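You operate a simulated robot arm through the tools that you are given. There is no shell and no other tool.

Carry out the task below with a simulated two-armed robot. There is one attempt and no reset: what you move stays moved.

JOB
Fill the blue cup to its line at the steel spout.
Fine: stand it on the blue circle for that, then swing the spout back over the black cup and put the blue cup back. Set down upright: what you pick out. Where these are worked on the way, their far stop is far enough and under half their travel is too little: steel spout.
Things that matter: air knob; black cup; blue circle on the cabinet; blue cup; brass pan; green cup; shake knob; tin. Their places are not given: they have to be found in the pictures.

Only the result counts: the job must be done as asked and must still hold three seconds after the hand-in. Knocking over, shifting, dropping, spilling or breaking anything else fails it.

ROBOT AND FRAMES
Two 7-joint arms with fingered hands on one trunk that stands fixed in place. Base frame: the origin is at the foot of the trunk, x ahead of it, y to its left, z up. Lengths are in cm, angles in rad, forces in N, time in s.
The left shoulder is at [9.1, 18.5, 110.6], the right one opposite. With the tool pointing down near the work surface each hand reaches from about 10 to 86 cm from the base axis, measured 20 degrees to its own side. Payload 4 kg a hand.
The tool frame of a hand sits at the grasp point between the pads (the TCP): z along the fingers, y along the line on which they close. The tips reach 2.6 cm beyond it. The gripper opens to 13.2 cm; its body begins 7.3 cm behind the TCP. The gripper is a hand of 3 fingers: y runs from the thumb to the fingers, the wrist lies at [0, 0, -22.4] in the tool frame, and closing takes about 1.5 s.
Orientation is told as [roll, pitch, yaw] about the base's x, y, z axes, in that order, counted from this pose: with the fingers straight down and closing along the base's y, the tool's x points along the base's -x, its y along +y and its z along -z.

CONTROLS
- The arms move only by the tool servo_tool. It takes "left_steps", "right_steps" or both (then of equal length, played together; a hand with none holds still); each is a list of rows, each a list of 3 entries, a list of its own where there are three numbers: the shift along the base's x, y, z in units of 400 mm (1.0 is 400 mm), then the turn, a rotation vector about the base's x, y, z in units of 45 degrees (1.0 is 45 degrees), then the gripper command, from -1 (shut) to 1 (fully open), values between in proportion. In form: [[[tx, ty, tz], [ax, ay, az], hand], ...]. A call has 1 to 20 rows; each row is the pose to reach, as a shift and turn from the pose commanded when the call began. A call with a number of a shift or a turn outside -1 to 1 is refused whole. A row lasts 0.2 s, in which the tool goes at most 5 cm and 0.15 rad; a call with a longer step from one row to the next is refused whole, and so is a gripper value outside its range. A pose out of reach is approached as far as the arm can. The call stops where the force on the tool passes 40 N (or 10 N more than at its start, if that is more) or the arm is blocked; 0.2 s more then pass. The fingers move at their own pace (about 7.2 cm/s each) and stop on an object; they squeeze with about 31 N. The grip force told is the motor's: it shows also when the fingers shut on nothing. Time passes only in rows, and 0.2 s behind the last, so rows that repeat a pose let the fingers close. It gives the time, the measured TCP pose, the force on the tool (base axes), the opening and the grip force at its end, in the units of the frame above (readings bear some noise), with the torque about the TCP (base axes, N m) and any sound that the robot's microphone picked up, and new pictures: "views" is both (left out), scene, wrist or none (wrist: the cameras of the hands that moved).
- Cameras (640 x 400 px; columns grow to the right, rows downward): "scene" is now at [20.69, 4.82, 132.98]; the picture's right is [0.52, -0.84, -0.13], its down [-0.57, -0.23, -0.79] and it looks along [0.64, 0.49, -0.59] (base axes); focal length 331 px, centre (320, 200). "left" rides on the left gripper at [-6.2, 0.3, -9.2] in its tool frame; the picture's right is [-0.05, -1.00, 0.00], its down [0.83, -0.04, -0.56] and it looks along [0.55, -0.03, 0.83] (tool axes); focal length 230 px, centre (320, 200). "right" rides on the right gripper at [6.2, 0.3, -9.2] in its tool frame; the picture's right is [-0.05, 1.00, 0.00], its down [-0.83, -0.04, -0.56] and it looks along [-0.55, -0.03, 0.83] (tool axes); focal length 230 px, centre (320, 200).
- slide_trunk(by): moves the trunk up (or, below 0, down) by that many cm; the arms and the scene camera ride with it, the base frame stays. It gives what a move gives, with no picture.
- preshape(shape, hand): the hand has 3 fingers and takes this shape, open, in about a second: jaw (thumb against the fingers, like two jaws); tri (thumb and two fingers); tip (a fingertip pinch); poke (one finger out to press); point (the index stretched); flat (the hand flat); cup (the hand cupped); fist (a fist). The gripper value then closes the fingers along that shape, each until it touches; the sizes above hold for jaw. It gives what a move gives, with no picture.
- pan_tilt(pan, tilt): turns the head with the scene camera to pan (to the left, within 1.501 rad either way) and tilt (down, from -0.506 to 1.204), counted from straight ahead of the robot (the tilt from the chest, where the trunk bows). It gives what a move gives, and a new picture of the scene camera.
- pixel_to_xyz(camera, pixels): for up to 12 pixels [column, row] of the newest picture of that camera ("zoom" is the newest enlarged one), the place [x, y, z] in the base frame of the surface seen there, good to about 0.2 cm. The clock stands still meanwhile.
- close_up(camera, box): a new picture of the part [left, top, right, bottom] of that camera's present view, enlarged. The clock stands still meanwhile.
- hand_in(): hands the job in; it is judged then, once.

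Open the grippers and draw the arms clear of the work before you hand the job in, unless the task says otherwise.

The tools are called after "Request:" by a JSON object that holds its "fn" and its "kwargs". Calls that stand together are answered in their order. servo_tool: Moves the arms, as the interface text tells. Its arguments: {"type":"object","properties":{"left_steps":{"type":"array"},"right_steps":{"type":"array"},"views":{"type":"string","enum":["both","scene","wrist","none"]}},"required":[]} The other tools are called the same way: slide_trunk (by) moves the trunk up or down; preshape (shape, hand) gives the hand a shape; pan_tilt (pan, tilt) turns the head that bears the scene camera; pixel_to_xyz (camera, pixels) gives the place of the surface under pixels of a picture; close_up (camera, box) takes an enlarged picture of a part of a camera's view; hand_in () hands the job in.

At the start:

```text
time_s: 0.0
left_eef_pos: [36.95, 44.99, 114.17]
left_orientation: [0.002, 0.0, 0.0]
left_contact_force: [-0.2, -0.1, -0.2]
left_torque: [-0.02, 0.01, -0.01]
left_grip_width: 13.2
left_gripper_force: 0.2
left_shape: jaw
right_eef_pos: [48.2, 8.06, 113.78]
right_orientation: [0.001, -0.001, -0.001]
right_contact_force: [0.4, 0.8, 0.3]
right_torque: [-0.01, 0.03, -0.02]
right_grip_width: 13.18
right_gripper_force: 0.2
right_shape: jaw
trunk travel left (down, up): [-15.0, 31.2]
head pan, tilt (commanded): [0.571, 0.433]
```

scene: 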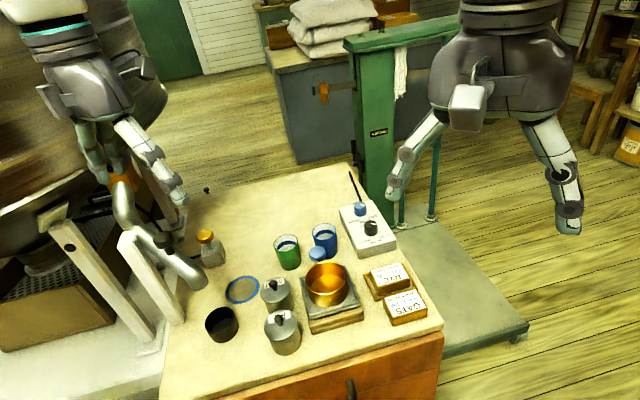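
right: 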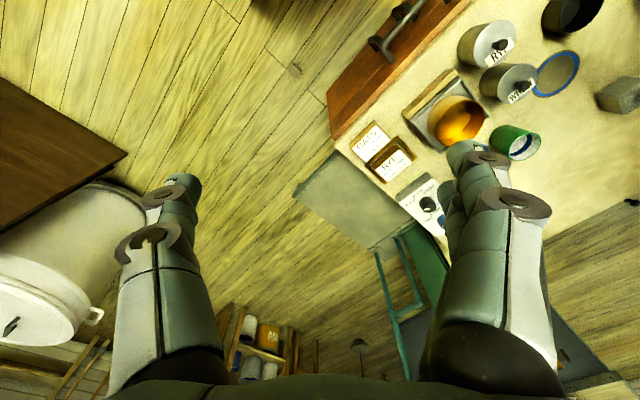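
left: 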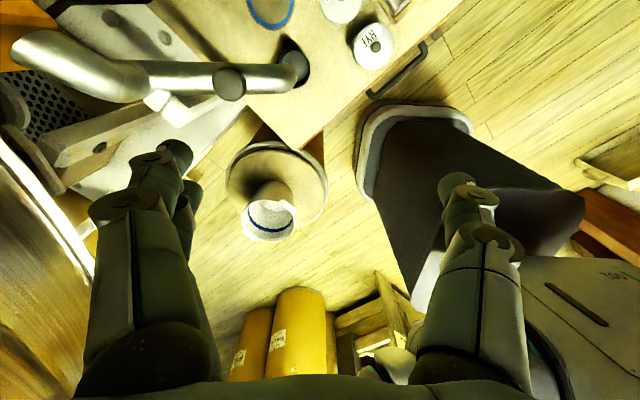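

The scene shows a cabinet top with a green cup (288,250), a blue cup (325,238), a blue circle (243,289), a black cup (222,323) and the steel spout (180,262). I'll take close-ups to look at the details.

Request:
{"fn": "close_up", "kwargs": {"camera": "scene", "box": [100, 160, 300, 360]}}

Request:
{"fn": "close_up", "kwargs": {"camera": "scene", "box": [250, 180, 430, 340]}}

Request:
{"fn": "close_up", "kwargs": {"camera": "left", "box": [0, 0, 400, 250]}}

```text
2.00 times, centred on (200, 260) of scene
```

zoom: 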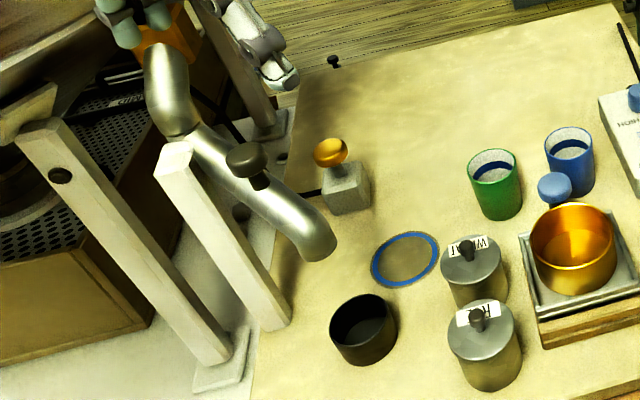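

```text
2.50 times, centred on (340, 260) of scene
```

zoom: 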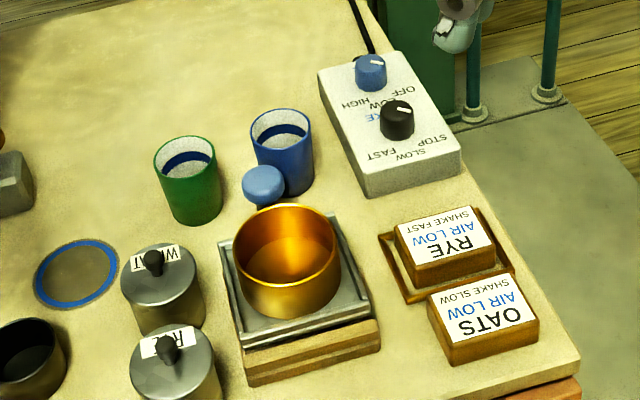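

```text
1.60 times, centred on (200, 125) of left
```

zoom: 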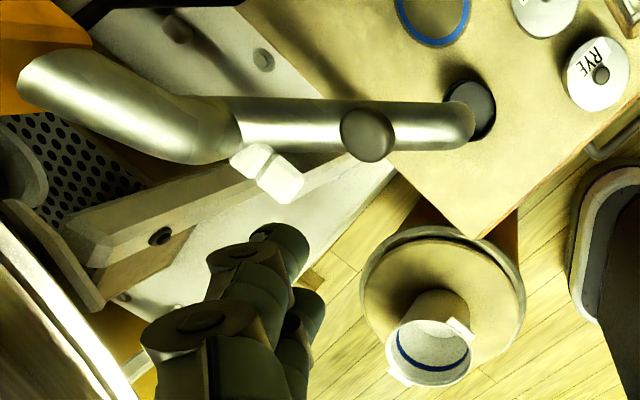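

I'll locate the main items in base coordinates using the original scene picture.

Request:
{"fn": "pixel_to_xyz", "kwargs": {"camera": "scene", "pixels": [[243, 289], [222, 315], [325, 228], [325, 240], [288, 240], [327, 270], [318, 253], [195, 283], [176, 240], [165, 240], [205, 236], [250, 230]]}}

Request:
{"fn": "pixel_to_xyz", "kwargs": {"camera": "scene", "pixels": [[277, 285], [281, 316], [360, 207], [371, 227], [207, 190], [125, 200], [140, 240], [313, 232], [325, 226], [338, 232], [326, 252], [350, 290]]}}

```text
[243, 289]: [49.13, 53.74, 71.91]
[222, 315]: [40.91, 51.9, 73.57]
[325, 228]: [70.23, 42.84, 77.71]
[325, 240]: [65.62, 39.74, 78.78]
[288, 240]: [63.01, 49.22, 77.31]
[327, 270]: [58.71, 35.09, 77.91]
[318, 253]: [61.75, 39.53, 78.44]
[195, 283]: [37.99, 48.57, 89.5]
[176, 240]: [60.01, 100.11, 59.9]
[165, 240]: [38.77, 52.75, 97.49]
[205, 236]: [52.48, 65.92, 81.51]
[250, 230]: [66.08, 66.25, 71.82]
```

```text
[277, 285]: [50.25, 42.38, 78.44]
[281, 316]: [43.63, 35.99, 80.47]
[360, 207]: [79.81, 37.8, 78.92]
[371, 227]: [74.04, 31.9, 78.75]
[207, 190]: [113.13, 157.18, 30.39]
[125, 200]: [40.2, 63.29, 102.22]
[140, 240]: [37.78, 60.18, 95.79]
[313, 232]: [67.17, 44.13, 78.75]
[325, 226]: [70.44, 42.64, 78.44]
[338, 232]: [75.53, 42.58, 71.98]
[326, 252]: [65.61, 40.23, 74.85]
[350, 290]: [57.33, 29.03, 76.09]
```

Table top is at z≈71.9. Next I enlarge the cups, the blue object beside the scale, and the spout with its knob.

Request:
{"fn": "close_up", "kwargs": {"camera": "scene", "box": [265, 210, 361, 270]}}

Request:
{"fn": "close_up", "kwargs": {"camera": "scene", "box": [90, 160, 250, 260]}}

Request:
{"fn": "close_up", "kwargs": {"camera": "scene", "box": [330, 190, 450, 340]}}

Request:
{"fn": "close_up", "kwargs": {"camera": "scene", "box": [0, 150, 260, 400]}}

Request:
{"fn": "pan_tilt", "kwargs": {"pan": 1.0, "tilt": 0.5}}

```text
6.67 times, centred on (313, 240) of scene
```

zoom: 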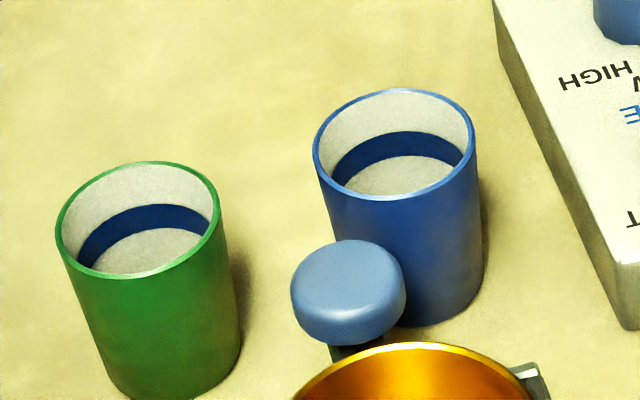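

```text
4.00 times, centred on (170, 210) of scene
```

zoom: 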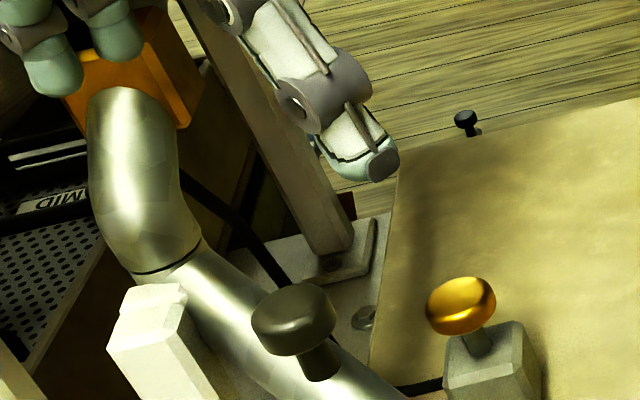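

```text
2.67 times, centred on (390, 265) of scene
```

zoom: 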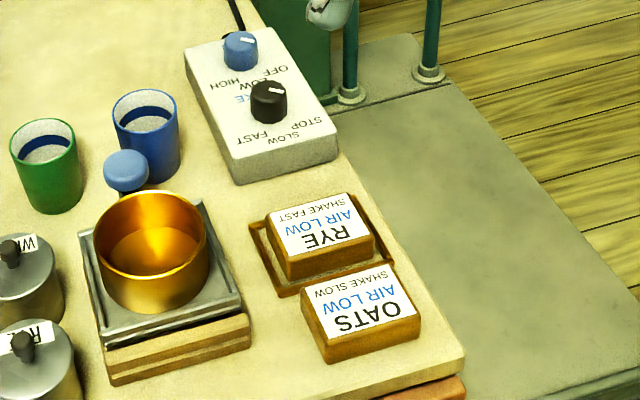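

```text
1.60 times, centred on (130, 275) of scene
```

zoom: 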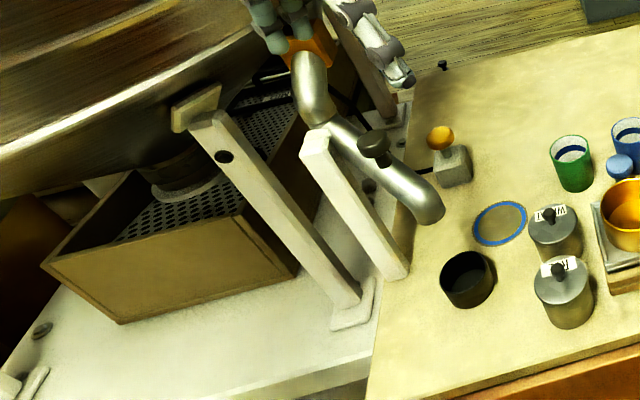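

```text
time_s: 0.9
left_eef_pos: [36.93, 44.96, 114.28]
left_orientation: [0.0, 0.0, 0.001]
left_contact_force: [-0.3, 1.1, -0.1]
left_torque: [-0.01, -0.03, -0.03]
left_grip_width: 13.19
left_gripper_force: 0.1
left_shape: jaw
right_eef_pos: [48.19, 8.04, 113.66]
right_orientation: [0.001, 0.0, 0.0]
right_contact_force: [-0.1, -0.2, 0.7]
right_torque: [0.0, 0.0, -0.05]
right_grip_width: 13.21
right_gripper_force: 0.1
right_shape: jaw
trunk travel left (down, up): [-15.0, 31.2]
head pan, tilt (commanded): [1.0, 0.499]
```

scene: 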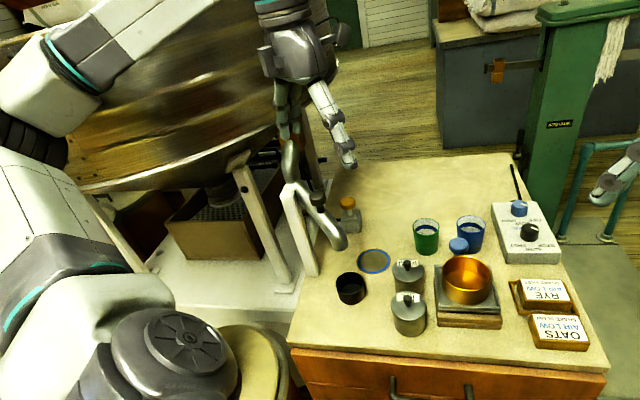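

I zoom in on the machine and spout from this new head angle.

Request:
{"fn": "close_up", "kwargs": {"camera": "scene", "box": [150, 120, 390, 320]}}

Request:
{"fn": "close_up", "kwargs": {"camera": "scene", "box": [270, 120, 390, 270]}}

Request:
{"fn": "close_up", "kwargs": {"camera": "left", "box": [220, 0, 420, 125]}}

Request:
{"fn": "close_up", "kwargs": {"camera": "right", "box": [380, 0, 640, 220]}}

```text
2.00 times, centred on (270, 220) of scene
```

zoom: 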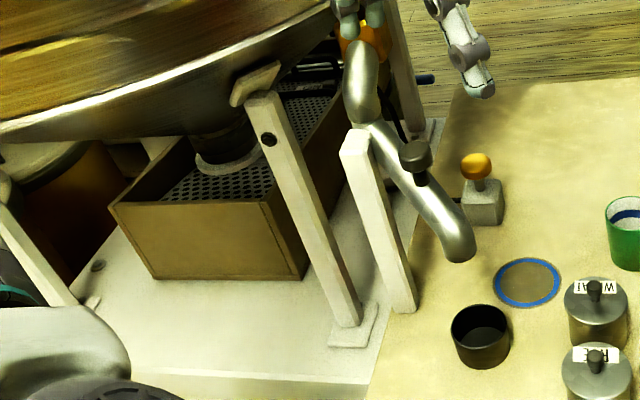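

```text
2.67 times, centred on (330, 195) of scene
```

zoom: 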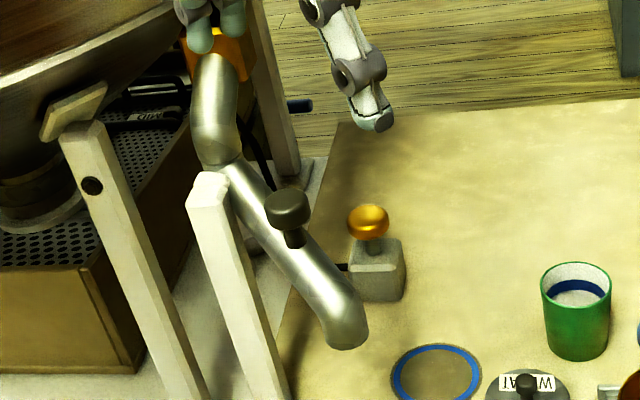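

```text
3.20 times, centred on (320, 62) of left
```

zoom: 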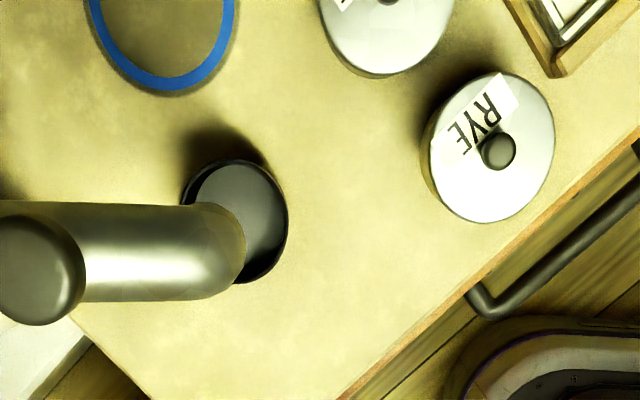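

```text
1.82 times, centred on (510, 110) of right
```

zoom: 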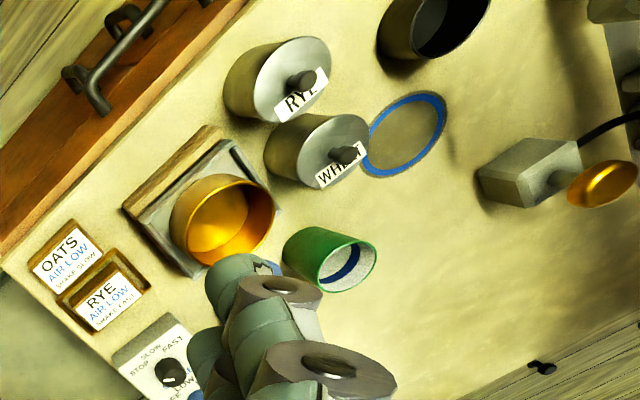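

The left hand is blocking part of the machine. I'll zoom in on the knob box to read the present settings.

Request:
{"fn": "close_up", "kwargs": {"camera": "scene", "box": [484, 180, 580, 270]}}

Request:
{"fn": "close_up", "kwargs": {"camera": "scene", "box": [500, 260, 600, 360]}}

Request:
{"fn": "close_up", "kwargs": {"camera": "scene", "box": [325, 230, 405, 310]}}

Request:
{"fn": "close_up", "kwargs": {"camera": "scene", "box": [400, 210, 500, 270]}}

```text
4.44 times, centred on (532, 225) of scene
```

zoom: 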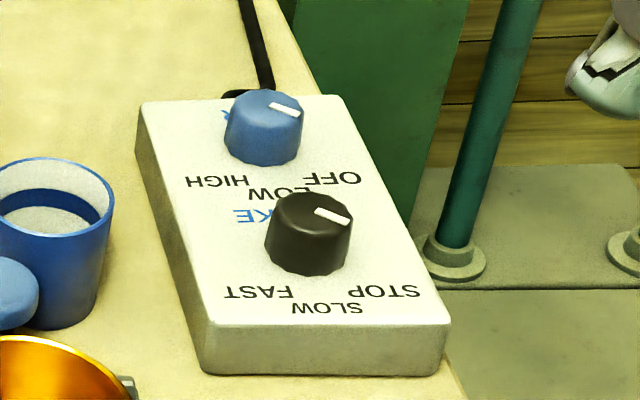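

```text
4.00 times, centred on (550, 310) of scene
```

zoom: 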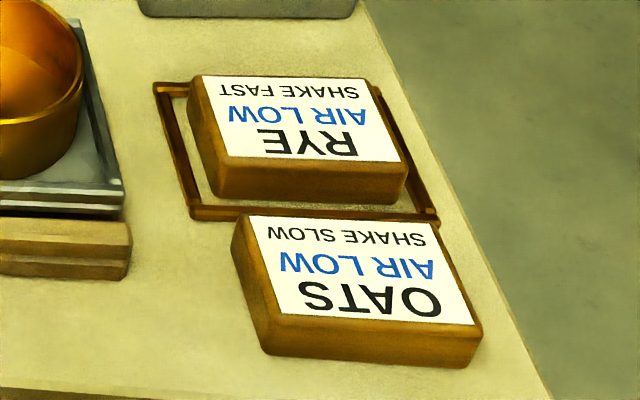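

```text
5.00 times, centred on (365, 270) of scene
```

zoom: 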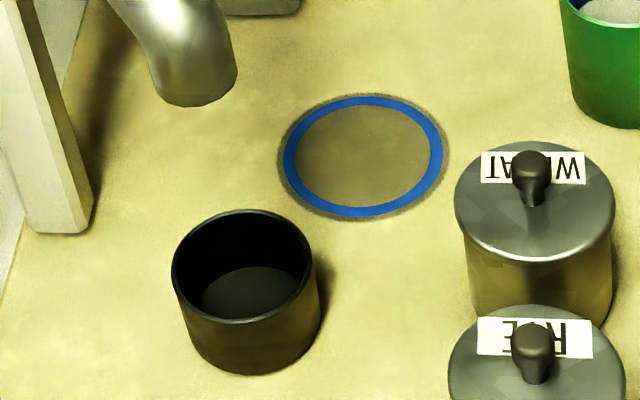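

```text
6.40 times, centred on (450, 240) of scene
```

zoom: 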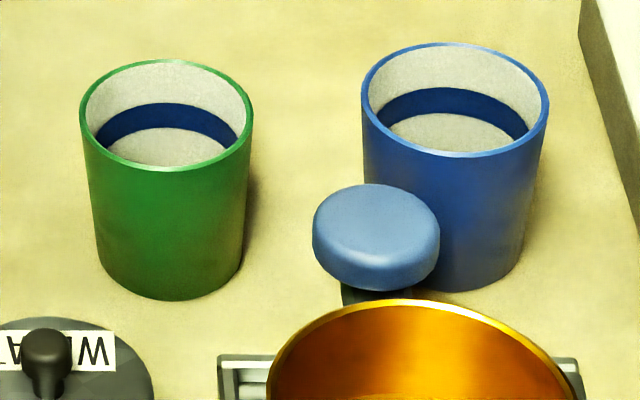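

The knob pointers seem to sit at OFF and STOP. I'll draw the left hand back from over the spout so I can see the machine's outlet.

Request:
{"fn": "servo_tool", "kwargs": {"left_steps": [[[-0.02, -0.12, 0.0], [0, 0, 0], 1], [[-0.04, -0.24, 0.0], [0, 0, 0], 1], [[-0.06, -0.36, 0.0], [0, 0, 0], 1]], "views": "both"}}

```text
time_s: 1.7
left_eef_pos: [34.28, 30.21, 114.55]
left_orientation: [-0.001, -0.001, 0.0]
left_contact_force: [0.6, -0.5, -0.1]
left_torque: [0.03, 0.04, 0.01]
left_grip_width: 13.17
left_gripper_force: 0.0
left_shape: jaw
right_eef_pos: [48.19, 8.05, 113.83]
right_orientation: [0.004, 0.0, 0.0]
right_contact_force: [0.0, -0.9, 0.4]
right_torque: [0.05, 0.02, -0.06]
right_grip_width: 13.19
right_gripper_force: 0.0
right_shape: jaw
trunk travel left (down, up): [-15.0, 31.2]
head pan, tilt (commanded): [1.0, 0.499]
```

scene: 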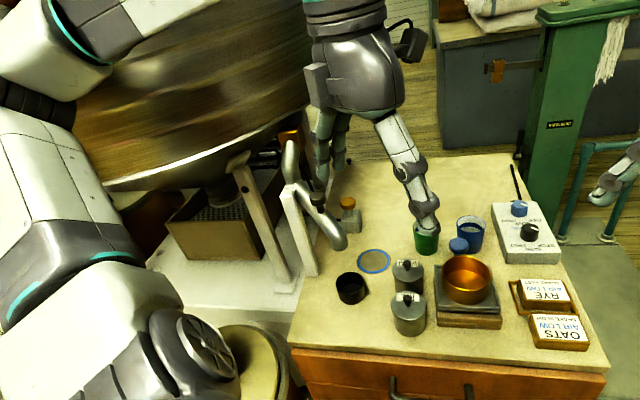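
left: 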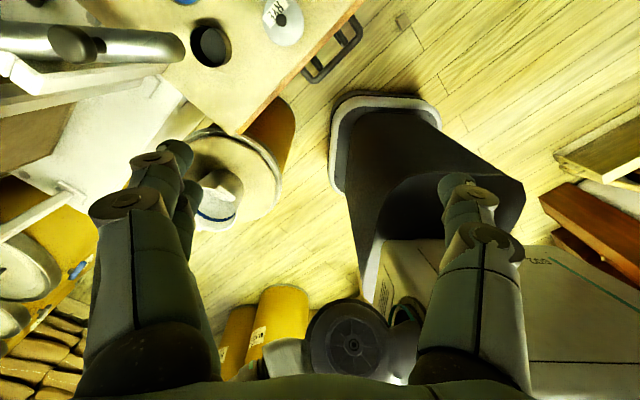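

I zoom in on the spout outlet, the machine, and the blue mushroom from here.

Request:
{"fn": "close_up", "kwargs": {"camera": "scene", "box": [260, 120, 380, 310]}}

Request:
{"fn": "close_up", "kwargs": {"camera": "scene", "box": [160, 120, 300, 280]}}

Request:
{"fn": "close_up", "kwargs": {"camera": "left", "box": [0, 0, 320, 200]}}

Request:
{"fn": "close_up", "kwargs": {"camera": "right", "box": [400, 80, 560, 180]}}

```text
2.11 times, centred on (320, 215) of scene
```

zoom: 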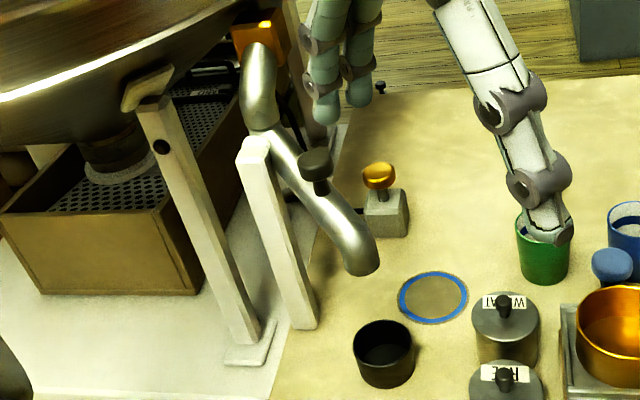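

```text
2.50 times, centred on (230, 200) of scene
```

zoom: 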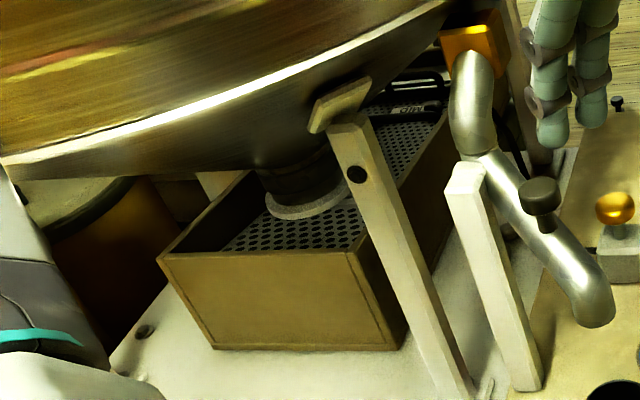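

```text
2.00 times, centred on (160, 100) of left
```

zoom: 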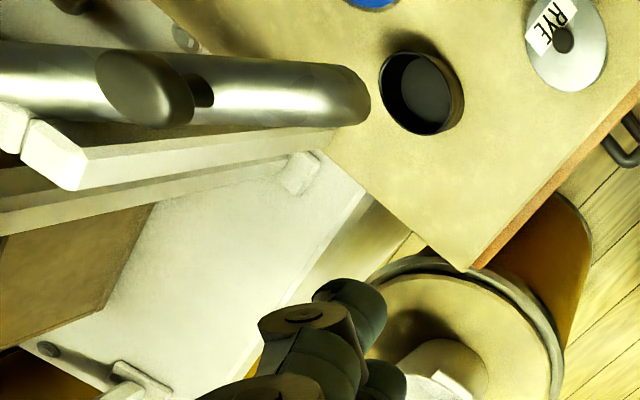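

```text
4.00 times, centred on (480, 130) of right
```

zoom: 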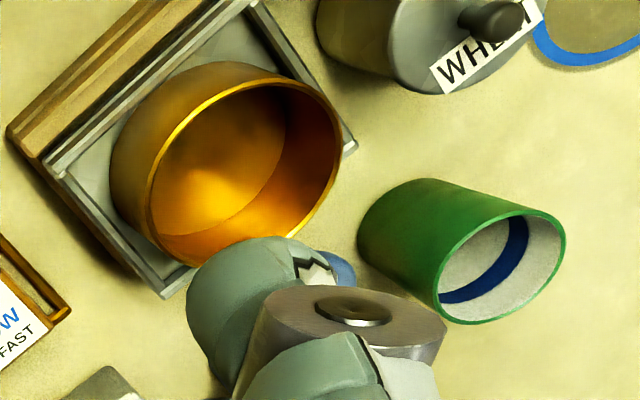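

Everything is still and quiet. Now I measure the blue cup, taking rim points from a close-up.

Request:
{"fn": "close_up", "kwargs": {"camera": "scene", "box": [430, 205, 510, 265]}}

```text
6.67 times, centred on (470, 235) of scene
```

zoom: 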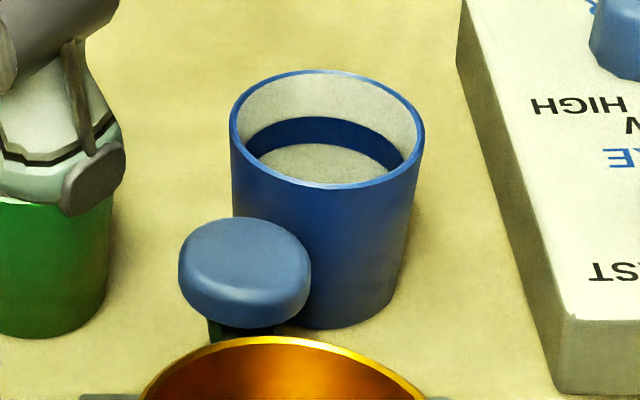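

Request:
{"fn": "pixel_to_xyz", "kwargs": {"camera": "zoom", "pixels": [[233, 130], [421, 140], [320, 73], [330, 186], [328, 162], [330, 130], [330, 90], [330, 320], [245, 250], [215, 330], [245, 335], [240, 320]]}}

Request:
{"fn": "pixel_to_xyz", "kwargs": {"camera": "zoom", "pixels": [[181, 265], [310, 275], [240, 222], [250, 315], [300, 210], [360, 210], [400, 200], [240, 200], [420, 350], [280, 335], [60, 330], [85, 330]]}}

```text
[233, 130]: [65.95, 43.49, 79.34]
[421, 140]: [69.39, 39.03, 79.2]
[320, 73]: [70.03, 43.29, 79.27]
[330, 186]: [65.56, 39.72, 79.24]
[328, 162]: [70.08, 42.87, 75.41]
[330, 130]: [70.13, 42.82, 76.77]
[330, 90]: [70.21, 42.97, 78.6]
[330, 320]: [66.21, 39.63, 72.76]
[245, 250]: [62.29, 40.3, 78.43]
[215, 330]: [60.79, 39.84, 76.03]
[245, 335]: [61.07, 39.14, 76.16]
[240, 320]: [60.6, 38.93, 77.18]
```

```text
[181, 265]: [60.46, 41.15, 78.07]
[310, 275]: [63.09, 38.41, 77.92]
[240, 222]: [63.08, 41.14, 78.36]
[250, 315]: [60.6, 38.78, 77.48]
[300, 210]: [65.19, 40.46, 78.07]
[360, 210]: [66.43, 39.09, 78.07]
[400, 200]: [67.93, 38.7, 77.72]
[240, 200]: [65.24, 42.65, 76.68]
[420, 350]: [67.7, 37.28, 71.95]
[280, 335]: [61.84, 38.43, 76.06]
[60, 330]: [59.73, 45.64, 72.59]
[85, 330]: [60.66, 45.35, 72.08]
```

Blue cup: centre ≈(67.7, 41.4), rim z 79.3, radius ≈2.85. Next I measure the surroundings: box edge, pan, green cup, spout and black cup.

Request:
{"fn": "pixel_to_xyz", "kwargs": {"camera": "zoom", "pixels": [[470, 90], [560, 365], [530, 250], [500, 100], [560, 330], [600, 340], [150, 390], [280, 340], [425, 390], [100, 395], [440, 395], [10, 330]]}}

Request:
{"fn": "close_up", "kwargs": {"camera": "scene", "box": [270, 130, 390, 230]}}

```text
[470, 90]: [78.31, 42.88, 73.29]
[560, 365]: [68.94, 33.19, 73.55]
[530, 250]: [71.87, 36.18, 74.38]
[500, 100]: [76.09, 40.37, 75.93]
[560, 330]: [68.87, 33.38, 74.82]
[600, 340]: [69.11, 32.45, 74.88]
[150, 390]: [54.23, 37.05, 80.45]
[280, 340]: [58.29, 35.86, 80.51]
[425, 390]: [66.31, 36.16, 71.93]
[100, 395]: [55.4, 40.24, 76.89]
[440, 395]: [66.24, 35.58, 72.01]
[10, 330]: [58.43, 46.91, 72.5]
```

```text
4.00 times, centred on (330, 180) of scene
```

zoom: 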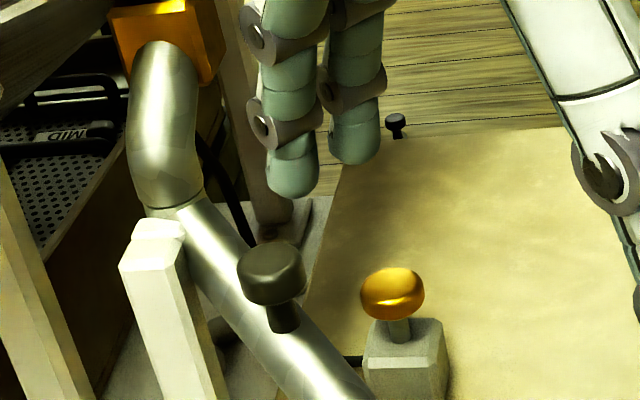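

Request:
{"fn": "pixel_to_xyz", "kwargs": {"camera": "zoom", "pixels": [[270, 255], [242, 262], [304, 262], [272, 300], [283, 325], [250, 290], [210, 240], [165, 70], [165, 160], [185, 215], [320, 355], [160, 235]]}}

Request:
{"fn": "close_up", "kwargs": {"camera": "scene", "box": [310, 200, 390, 310]}}

```text
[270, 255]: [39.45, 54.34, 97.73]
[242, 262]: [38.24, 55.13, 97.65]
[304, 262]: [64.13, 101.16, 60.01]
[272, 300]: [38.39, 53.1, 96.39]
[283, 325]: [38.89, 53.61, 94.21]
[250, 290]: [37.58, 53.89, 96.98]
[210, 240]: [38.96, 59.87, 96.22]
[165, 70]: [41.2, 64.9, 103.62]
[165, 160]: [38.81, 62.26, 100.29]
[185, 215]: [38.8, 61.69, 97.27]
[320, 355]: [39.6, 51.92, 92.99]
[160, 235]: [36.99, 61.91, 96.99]
```

```text
3.64 times, centred on (350, 255) of scene
```

zoom: 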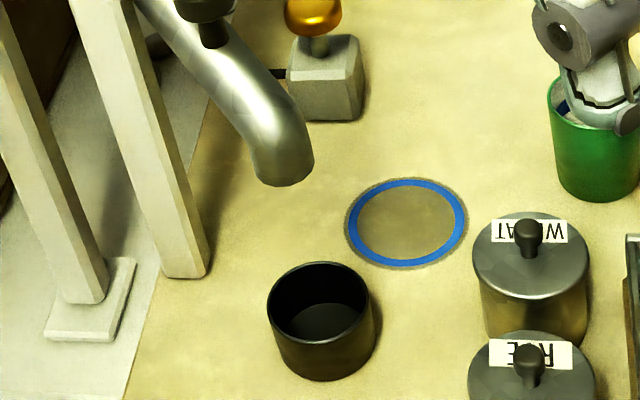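

I measure the spout outlet, black cup rim and blue circle in this zoom.

Request:
{"fn": "pixel_to_xyz", "kwargs": {"camera": "zoom", "pixels": [[270, 320], [374, 315], [320, 264], [322, 350], [320, 325], [318, 305], [408, 180], [408, 265], [346, 222], [468, 222], [284, 183], [256, 168]]}}

Request:
{"fn": "pixel_to_xyz", "kwargs": {"camera": "zoom", "pixels": [[311, 168], [265, 130], [290, 115], [230, 60], [250, 90], [300, 140], [288, 150], [280, 170], [340, 60], [315, 10], [525, 230], [530, 300]]}}

```text
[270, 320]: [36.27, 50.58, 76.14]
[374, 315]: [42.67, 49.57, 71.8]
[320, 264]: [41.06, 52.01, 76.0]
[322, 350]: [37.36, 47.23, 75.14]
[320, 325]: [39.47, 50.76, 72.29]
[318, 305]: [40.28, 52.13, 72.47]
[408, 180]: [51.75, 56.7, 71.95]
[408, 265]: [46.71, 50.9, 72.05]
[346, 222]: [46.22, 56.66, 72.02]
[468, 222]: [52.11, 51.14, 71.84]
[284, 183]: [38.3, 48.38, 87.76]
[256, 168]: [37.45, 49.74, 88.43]
```

```text
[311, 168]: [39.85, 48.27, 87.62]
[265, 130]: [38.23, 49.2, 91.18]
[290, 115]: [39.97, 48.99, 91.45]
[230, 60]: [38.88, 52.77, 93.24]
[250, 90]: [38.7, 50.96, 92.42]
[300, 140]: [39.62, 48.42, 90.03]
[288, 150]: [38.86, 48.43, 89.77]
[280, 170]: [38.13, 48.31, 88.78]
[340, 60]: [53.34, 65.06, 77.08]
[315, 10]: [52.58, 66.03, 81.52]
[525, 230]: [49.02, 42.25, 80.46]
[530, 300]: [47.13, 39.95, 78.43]
```

Circle centre ≈(49.2, 53.85), spout outlet ≈(39.4, 49.8, 87.7), spout knob top ≈(39.4, 54.2, 97.7), and the black cup is empty. I'll bring the left hand above the blue cup with a slight yaw so that thumb and fingers miss the mushroom, green cup and box.

Request:
{"fn": "servo_tool", "kwargs": {"left_steps": [[[0.0835, 0.028, -0.045], [0, 0, -0.049], 0.5], [[0.167, 0.056, -0.09], [0, 0, -0.098], 0.5], [[0.2505, 0.084, -0.135], [0, 0, -0.147], 0.5], [[0.334, 0.112, -0.18], [0, 0, -0.196], 0.5], [[0.4175, 0.14, -0.225], [0, 0, -0.245], 0.5], [[0.501, 0.168, -0.27], [0, 0, -0.294], 0.5], [[0.5845, 0.196, -0.315], [0, 0, -0.343], 0.5], [[0.668, 0.224, -0.36], [0, 0, -0.392], 0.5], [[0.7515, 0.252, -0.405], [0, 0, -0.441], 0.5], [[0.835, 0.28, -0.45], [0, 0, -0.489], 0.5], [[0.835, 0.28, -0.45], [0, 0, -0.489], 0.5]], "views": "both"}}

```text
time_s: 4.1
left_eef_pos: [67.8, 42.05, 96.45]
left_orientation: [0.0, -0.001, -0.385]
left_contact_force: [-0.5, 0.4, -0.2]
left_torque: [-0.04, -0.03, -0.01]
left_grip_width: 9.92
left_gripper_force: 0.1
left_shape: jaw
right_eef_pos: [48.17, 8.24, 113.9]
right_orientation: [0.0, -0.002, 0.001]
right_contact_force: [0.9, -0.9, 0.6]
right_torque: [0.02, -0.01, -0.03]
right_grip_width: 13.2
right_gripper_force: 0.0
right_shape: jaw
trunk travel left (down, up): [-15.0, 31.2]
head pan, tilt (commanded): [1.0, 0.499]
```

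scene: 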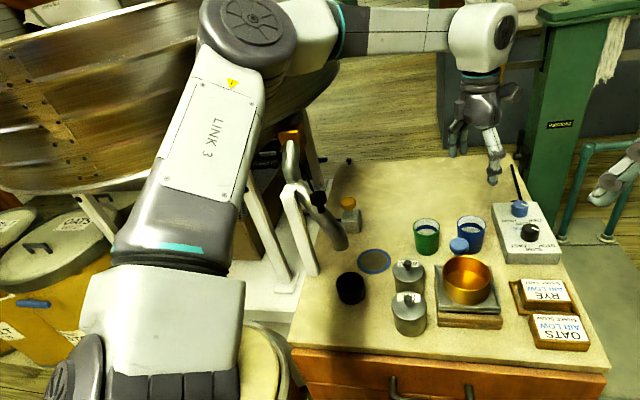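
left: 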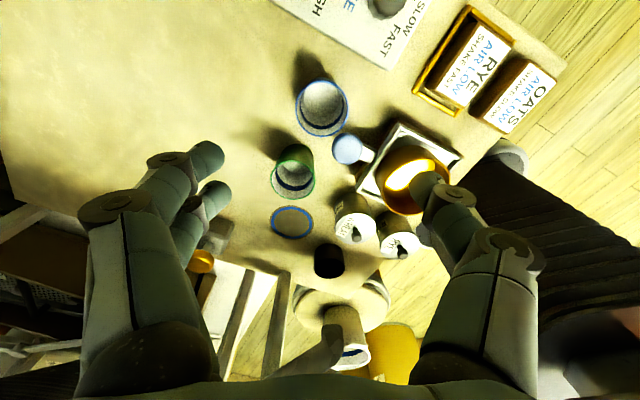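

The hand is above the blue cup. I zoom in from the wrist camera and scene to check the cup and mushroom, and the fingers.

Request:
{"fn": "close_up", "kwargs": {"camera": "left", "box": [240, 60, 400, 260]}}

Request:
{"fn": "close_up", "kwargs": {"camera": "scene", "box": [400, 60, 560, 270]}}

Request:
{"fn": "close_up", "kwargs": {"camera": "scene", "box": [270, 120, 390, 310]}}

```text
2.00 times, centred on (320, 160) of left
```

zoom: 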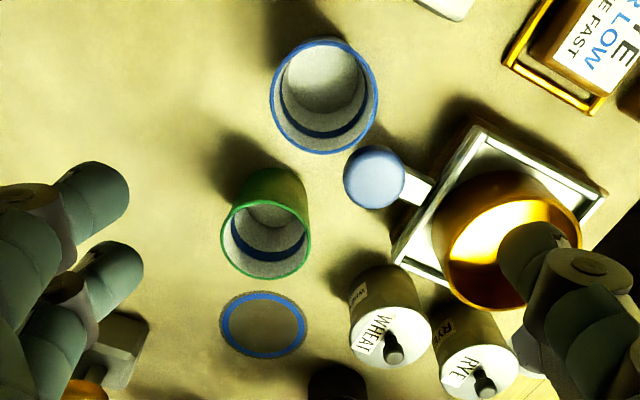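

```text
1.90 times, centred on (480, 165) of scene
```

zoom: 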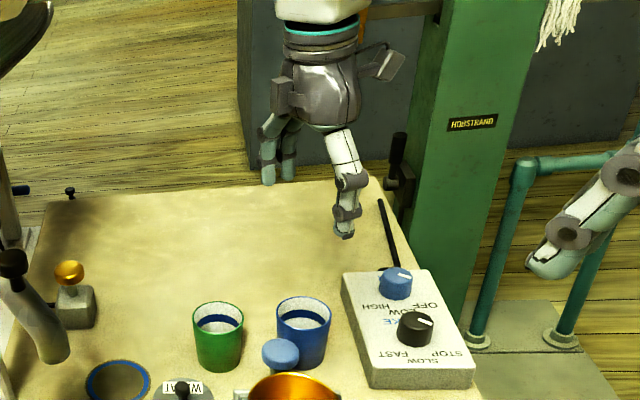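

```text
2.11 times, centred on (330, 215) of scene
```

zoom: 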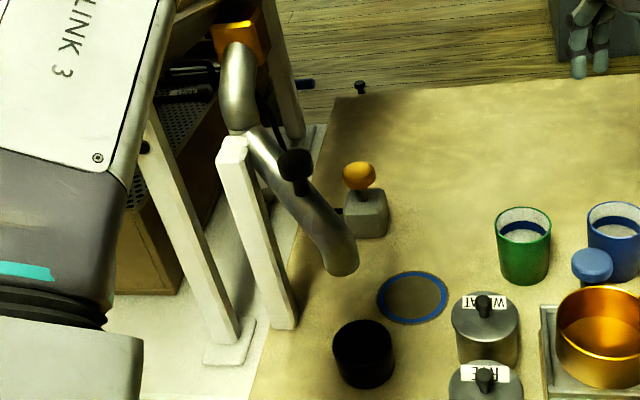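

I refine the blue cup's centre and the surrounding items using the wrist camera's view of the rim.

Request:
{"fn": "pixel_to_xyz", "kwargs": {"camera": "left", "pixels": [[322, 80], [322, 136], [296, 108], [348, 108], [322, 100], [350, 148], [273, 172], [315, 172], [294, 197], [368, 154], [362, 135], [322, 118]]}}

Request:
{"fn": "close_up", "kwargs": {"camera": "left", "box": [280, 60, 400, 180]}}

```text
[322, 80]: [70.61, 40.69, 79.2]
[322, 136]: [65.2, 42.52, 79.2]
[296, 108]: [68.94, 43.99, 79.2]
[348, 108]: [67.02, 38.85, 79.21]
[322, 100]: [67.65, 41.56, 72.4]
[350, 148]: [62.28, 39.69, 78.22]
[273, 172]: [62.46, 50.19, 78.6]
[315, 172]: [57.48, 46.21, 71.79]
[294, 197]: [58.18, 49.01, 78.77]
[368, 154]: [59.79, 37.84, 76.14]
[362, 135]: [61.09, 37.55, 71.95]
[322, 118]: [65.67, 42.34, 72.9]
```

```text
3.33 times, centred on (340, 120) of left
```

zoom: 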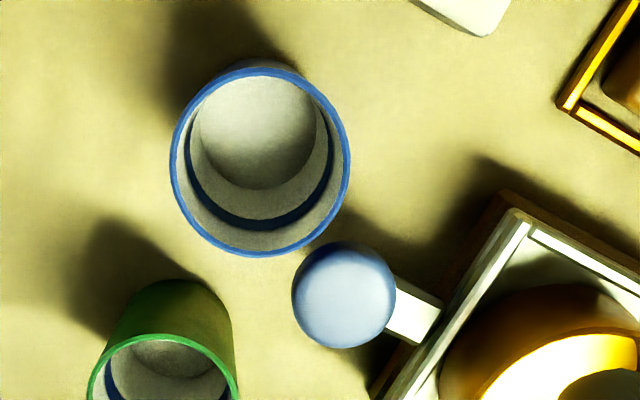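

Blue cup centre is (67.9, 41.5), floor z 72.4, so it is empty. I check the scale's corner near where the thumb will come down.

Request:
{"fn": "pixel_to_xyz", "kwargs": {"camera": "zoom", "pixels": [[515, 215], [500, 195], [440, 330], [460, 230], [400, 190], [360, 200], [420, 250], [345, 290], [300, 290], [390, 300], [475, 20], [420, 2]]}}

```text
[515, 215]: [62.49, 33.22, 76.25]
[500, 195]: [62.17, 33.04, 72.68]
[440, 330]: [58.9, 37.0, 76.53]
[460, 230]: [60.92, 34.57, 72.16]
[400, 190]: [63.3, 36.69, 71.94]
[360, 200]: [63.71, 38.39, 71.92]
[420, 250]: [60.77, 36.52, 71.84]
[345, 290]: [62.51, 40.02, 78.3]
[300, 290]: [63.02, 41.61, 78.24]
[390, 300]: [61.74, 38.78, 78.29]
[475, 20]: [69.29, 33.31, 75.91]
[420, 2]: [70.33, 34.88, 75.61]
```

Clearances are fine (scale corner at (62.5,33.2), box corner at (69.3,33.3)). I lower to z≈82 with the fingers opened to ~8.6 cm and check.

Request:
{"fn": "servo_tool", "kwargs": {"left_steps": [[[0.0025, -0.014, -0.09], [0, 0, 0], 0.3], [[0.0025, -0.014, -0.18], [0, 0, 0], 0.3], [[0.0025, -0.014, -0.27], [0, 0, 0], 0.3], [[0.0025, -0.014, -0.36], [0, 0, 0], 0.3], [[0.0025, -0.014, -0.36], [0, 0, 0], 0.3]], "views": "both"}}

```text
time_s: 5.3
left_eef_pos: [67.89, 41.44, 81.75]
left_orientation: [0.0, -0.002, -0.384]
left_contact_force: [-0.1, 0.6, -0.7]
left_torque: [-0.03, -0.05, 0.0]
left_grip_width: 8.64
left_gripper_force: 0.1
left_shape: jaw
right_eef_pos: [48.11, 8.3, 113.79]
right_orientation: [0.002, 0.0, 0.0]
right_contact_force: [-1.0, -0.1, -0.3]
right_torque: [-0.05, -0.01, 0.01]
right_grip_width: 13.22
right_gripper_force: 0.1
right_shape: jaw
trunk travel left (down, up): [-15.0, 31.2]
head pan, tilt (commanded): [1.0, 0.499]
```

scene: 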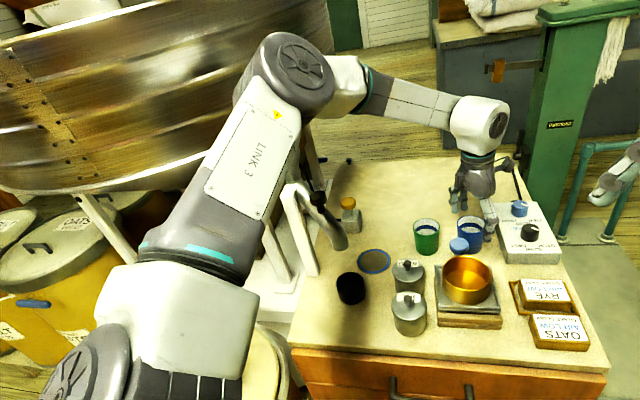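
left: 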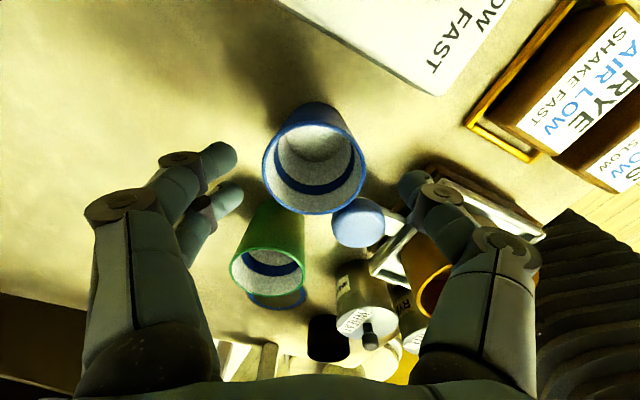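

I zoom in on the hand to confirm the finger, camera-mount and knob-box clearances before going lower.

Request:
{"fn": "close_up", "kwargs": {"camera": "scene", "box": [420, 130, 560, 270]}}

Request:
{"fn": "close_up", "kwargs": {"camera": "left", "box": [160, 80, 460, 280]}}

```text
2.86 times, centred on (490, 200) of scene
```

zoom: 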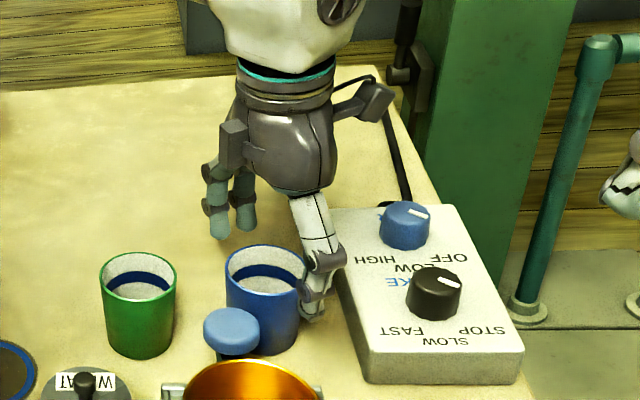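

```text
2.00 times, centred on (310, 180) of left
```

zoom: 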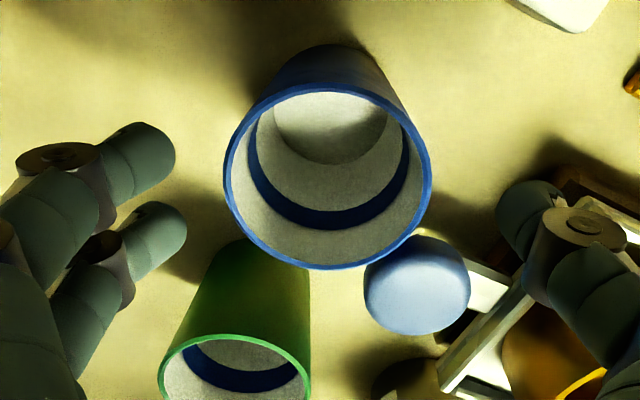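

Clearances look good, and the cup sits ~0.3 cm toward the fingers. I lower to z≈76 with a slight correction and then close on the cup.

Request:
{"fn": "servo_tool", "kwargs": {"left_steps": [[[0.006, 0.003, -0.05], [0, 0, 0], 0.3], [[0.006, 0.003, -0.1], [0, 0, 0], 0.3], [[0.006, 0.003, -0.143], [0, 0, 0], 0.3], [[0.006, 0.003, -0.143], [0, 0, 0], 0.3]], "views": "both"}}

```text
time_s: 6.3
left_eef_pos: [68.18, 41.61, 75.91]
left_orientation: [0.0, 0.0, -0.384]
left_contact_force: [0.5, 0.1, 0.8]
left_torque: [-0.06, -0.03, 0.02]
left_grip_width: 8.61
left_gripper_force: 0.1
left_shape: jaw
right_eef_pos: [48.26, 8.12, 113.82]
right_orientation: [0.0, 0.0, 0.0]
right_contact_force: [-0.1, -0.1, -0.9]
right_torque: [-0.02, 0.01, -0.01]
right_grip_width: 13.2
right_gripper_force: 0.1
right_shape: jaw
trunk travel left (down, up): [-15.0, 31.2]
head pan, tilt (commanded): [1.0, 0.499]
```

scene: 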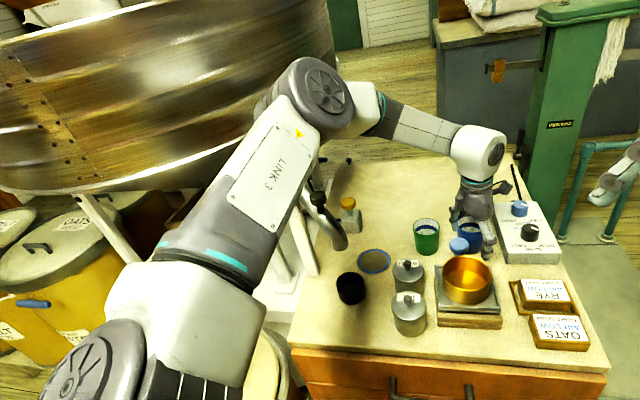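
left: 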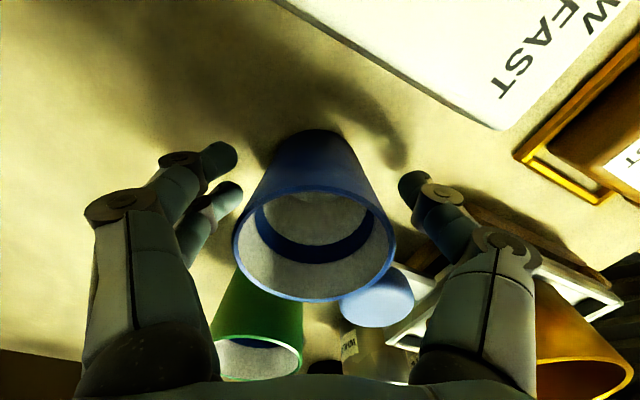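

The cup stands between thumb (410,190) and fingers (225,180). I close the hand on it.

Request:
{"fn": "servo_tool", "kwargs": {"left_steps": [[[0, 0, 0], [0, 0, 0], 0.0], [[0, 0, 0], [0, 0, 0], -0.2], [[0, 0, 0], [0, 0, 0], -0.4], [[0, 0, 0], [0, 0, 0], -0.6], [[0, 0, 0], [0, 0, 0], -0.6], [[0, 0, 0], [0, 0, 0], -0.6]], "views": "both"}}

```text
time_s: 7.7
left_eef_pos: [68.19, 41.44, 75.87]
left_orientation: [0.001, 0.0, -0.383]
left_contact_force: [-0.4, -0.4, -0.1]
left_torque: [0.01, 0.01, -0.01]
left_grip_width: 4.32
left_gripper_force: 30.8
left_shape: jaw
right_eef_pos: [48.15, 8.13, 113.79]
right_orientation: [-0.001, 0.0, -0.001]
right_contact_force: [0.3, -0.3, -0.2]
right_torque: [0.03, -0.01, -0.02]
right_grip_width: 13.18
right_gripper_force: 0.0
right_shape: jaw
trunk travel left (down, up): [-15.0, 31.2]
head pan, tilt (commanded): [1.0, 0.499]
```

scene: 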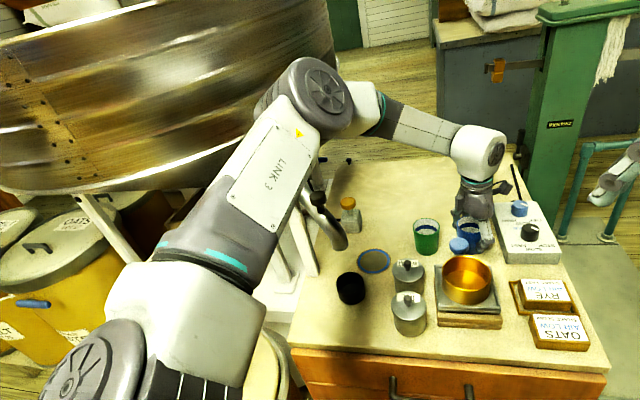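
left: 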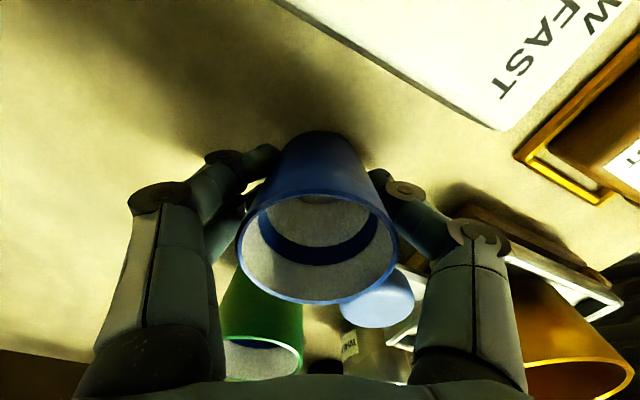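

Grip is firm (30.8 N). I lift the cup straight up about 14 cm, then check.

Request:
{"fn": "servo_tool", "kwargs": {"left_steps": [[[0, 0, 0.03], [0, 0, 0], -0.6], [[0, 0, 0.09], [0, 0, 0], -0.6], [[0, 0, 0.16], [0, 0, 0], -0.6], [[0, 0, 0.24], [0, 0, 0], -0.6], [[0, 0, 0.31], [0, 0, 0], -0.6], [[0, 0, 0.35], [0, 0, 0], -0.6], [[0, 0, 0.35], [0, 0, 0], -0.6]], "views": "both"}}

```text
time_s: 9.3
left_eef_pos: [68.36, 41.56, 90.12]
left_orientation: [0.001, -0.001, -0.385]
left_contact_force: [-0.3, 0.2, 0.1]
left_torque: [0.02, 0.03, -0.01]
left_grip_width: 4.34
left_gripper_force: 31.0
left_shape: jaw
right_eef_pos: [48.23, 8.22, 113.85]
right_orientation: [-0.001, 0.0, -0.001]
right_contact_force: [0.4, 0.2, 0.0]
right_torque: [-0.02, -0.02, -0.05]
right_grip_width: 13.2
right_gripper_force: 0.1
right_shape: jaw
trunk travel left (down, up): [-15.0, 31.2]
head pan, tilt (commanded): [1.0, 0.499]
```

scene: 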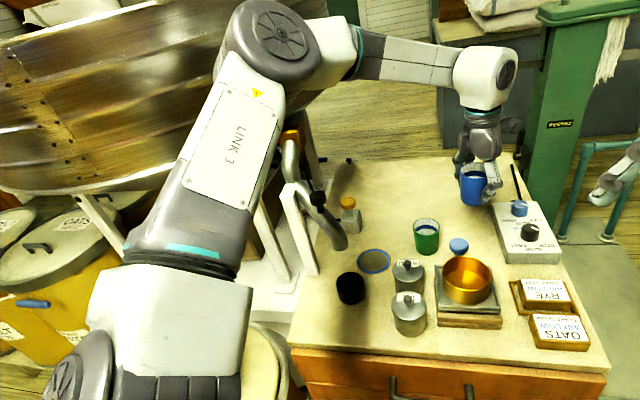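
left: 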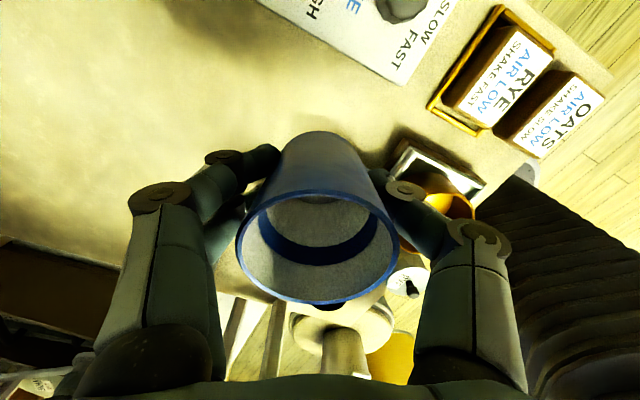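

The cup is held upright and centred in the grip. I carry it at this height toward the blue circle at (49.2, 53.85), halfway first.

Request:
{"fn": "servo_tool", "kwargs": {"left_steps": [[[-0.03, 0.02, 0], [0, 0, 0], -0.6], [[-0.09, 0.058, 0], [0, 0, 0], -0.6], [[-0.16, 0.103, 0], [0, 0, 0], -0.6], [[-0.23, 0.148, 0], [0, 0, 0], -0.6], [[-0.29, 0.187, 0], [0, 0, 0], -0.6], [[-0.32, 0.206, 0], [0, 0, 0], -0.6]], "views": "scene"}}

```text
time_s: 10.7
left_eef_pos: [55.47, 49.68, 90.23]
left_orientation: [0.0, -0.003, -0.385]
left_contact_force: [0.2, -1.0, -0.9]
left_torque: [-0.01, 0.0, -0.02]
left_grip_width: 4.33
left_gripper_force: 30.5
left_shape: jaw
right_eef_pos: [48.09, 8.1, 113.75]
right_orientation: [0.002, -0.001, -0.001]
right_contact_force: [-0.3, 0.0, -0.5]
right_torque: [0.02, 0.03, -0.01]
right_grip_width: 13.2
right_gripper_force: 0.1
right_shape: jaw
trunk travel left (down, up): [-15.0, 31.2]
head pan, tilt (commanded): [1.0, 0.499]
```

scene: 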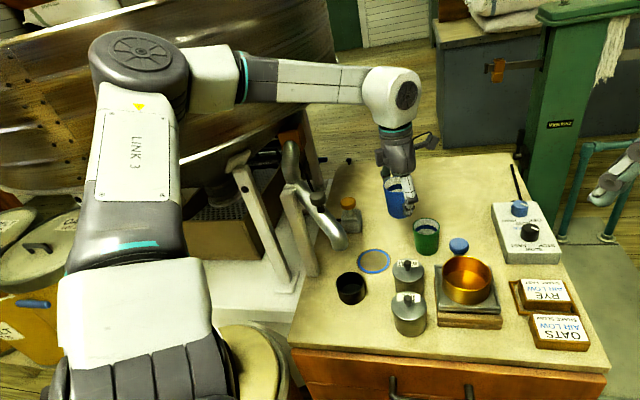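

The elbow is approaching the big drum in the picture, so I check their actual positions before going on.

Request:
{"fn": "pixel_to_xyz", "kwargs": {"camera": "scene", "pixels": [[140, 50], [95, 70], [185, 75], [60, 100], [85, 40], [220, 130], [260, 55], [300, 110], [200, 50], [110, 180], [290, 165], [250, 110]]}}

```text
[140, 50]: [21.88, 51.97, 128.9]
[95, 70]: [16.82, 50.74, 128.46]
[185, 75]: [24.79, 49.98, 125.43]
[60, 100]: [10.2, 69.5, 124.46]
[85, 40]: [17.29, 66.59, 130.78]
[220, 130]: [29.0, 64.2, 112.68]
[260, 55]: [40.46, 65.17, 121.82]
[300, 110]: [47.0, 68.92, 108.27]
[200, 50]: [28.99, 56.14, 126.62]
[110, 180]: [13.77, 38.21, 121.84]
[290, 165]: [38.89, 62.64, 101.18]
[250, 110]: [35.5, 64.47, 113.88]
```

Drum wall is at y≈64–66 near the elbow (which is at y≈53), leaving several cm. I advance half of the remaining distance and recheck.

Request:
{"fn": "servo_tool", "kwargs": {"left_steps": [[[-0.03, 0.02, 0], [0, 0, 0], -0.6], [[-0.06, 0.04, 0], [0, 0, 0], -0.6], [[-0.08, 0.052, 0], [0, 0, 0], -0.6]], "views": "both"}}

```text
time_s: 11.5
left_eef_pos: [52.15, 51.82, 89.82]
left_orientation: [-0.001, 0.0, -0.383]
left_contact_force: [-0.3, 0.5, -0.3]
left_torque: [-0.01, -0.02, 0.03]
left_grip_width: 4.33
left_gripper_force: 31.3
left_shape: jaw
right_eef_pos: [48.23, 8.16, 113.81]
right_orientation: [0.001, -0.001, 0.0]
right_contact_force: [-0.5, -0.3, 1.0]
right_torque: [-0.01, 0.02, 0.0]
right_grip_width: 13.19
right_gripper_force: 0.1
right_shape: jaw
trunk travel left (down, up): [-15.0, 31.2]
head pan, tilt (commanded): [1.0, 0.499]
```

scene: 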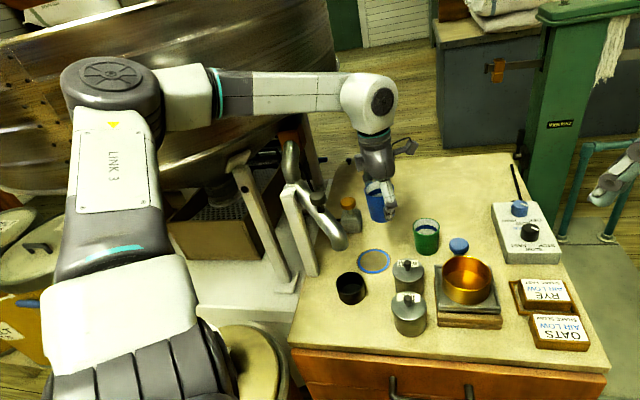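
left: 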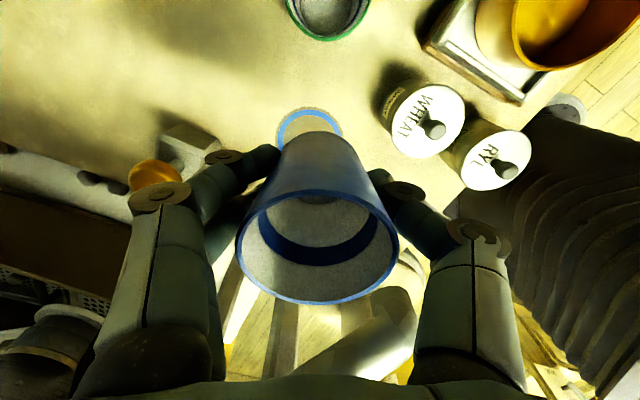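

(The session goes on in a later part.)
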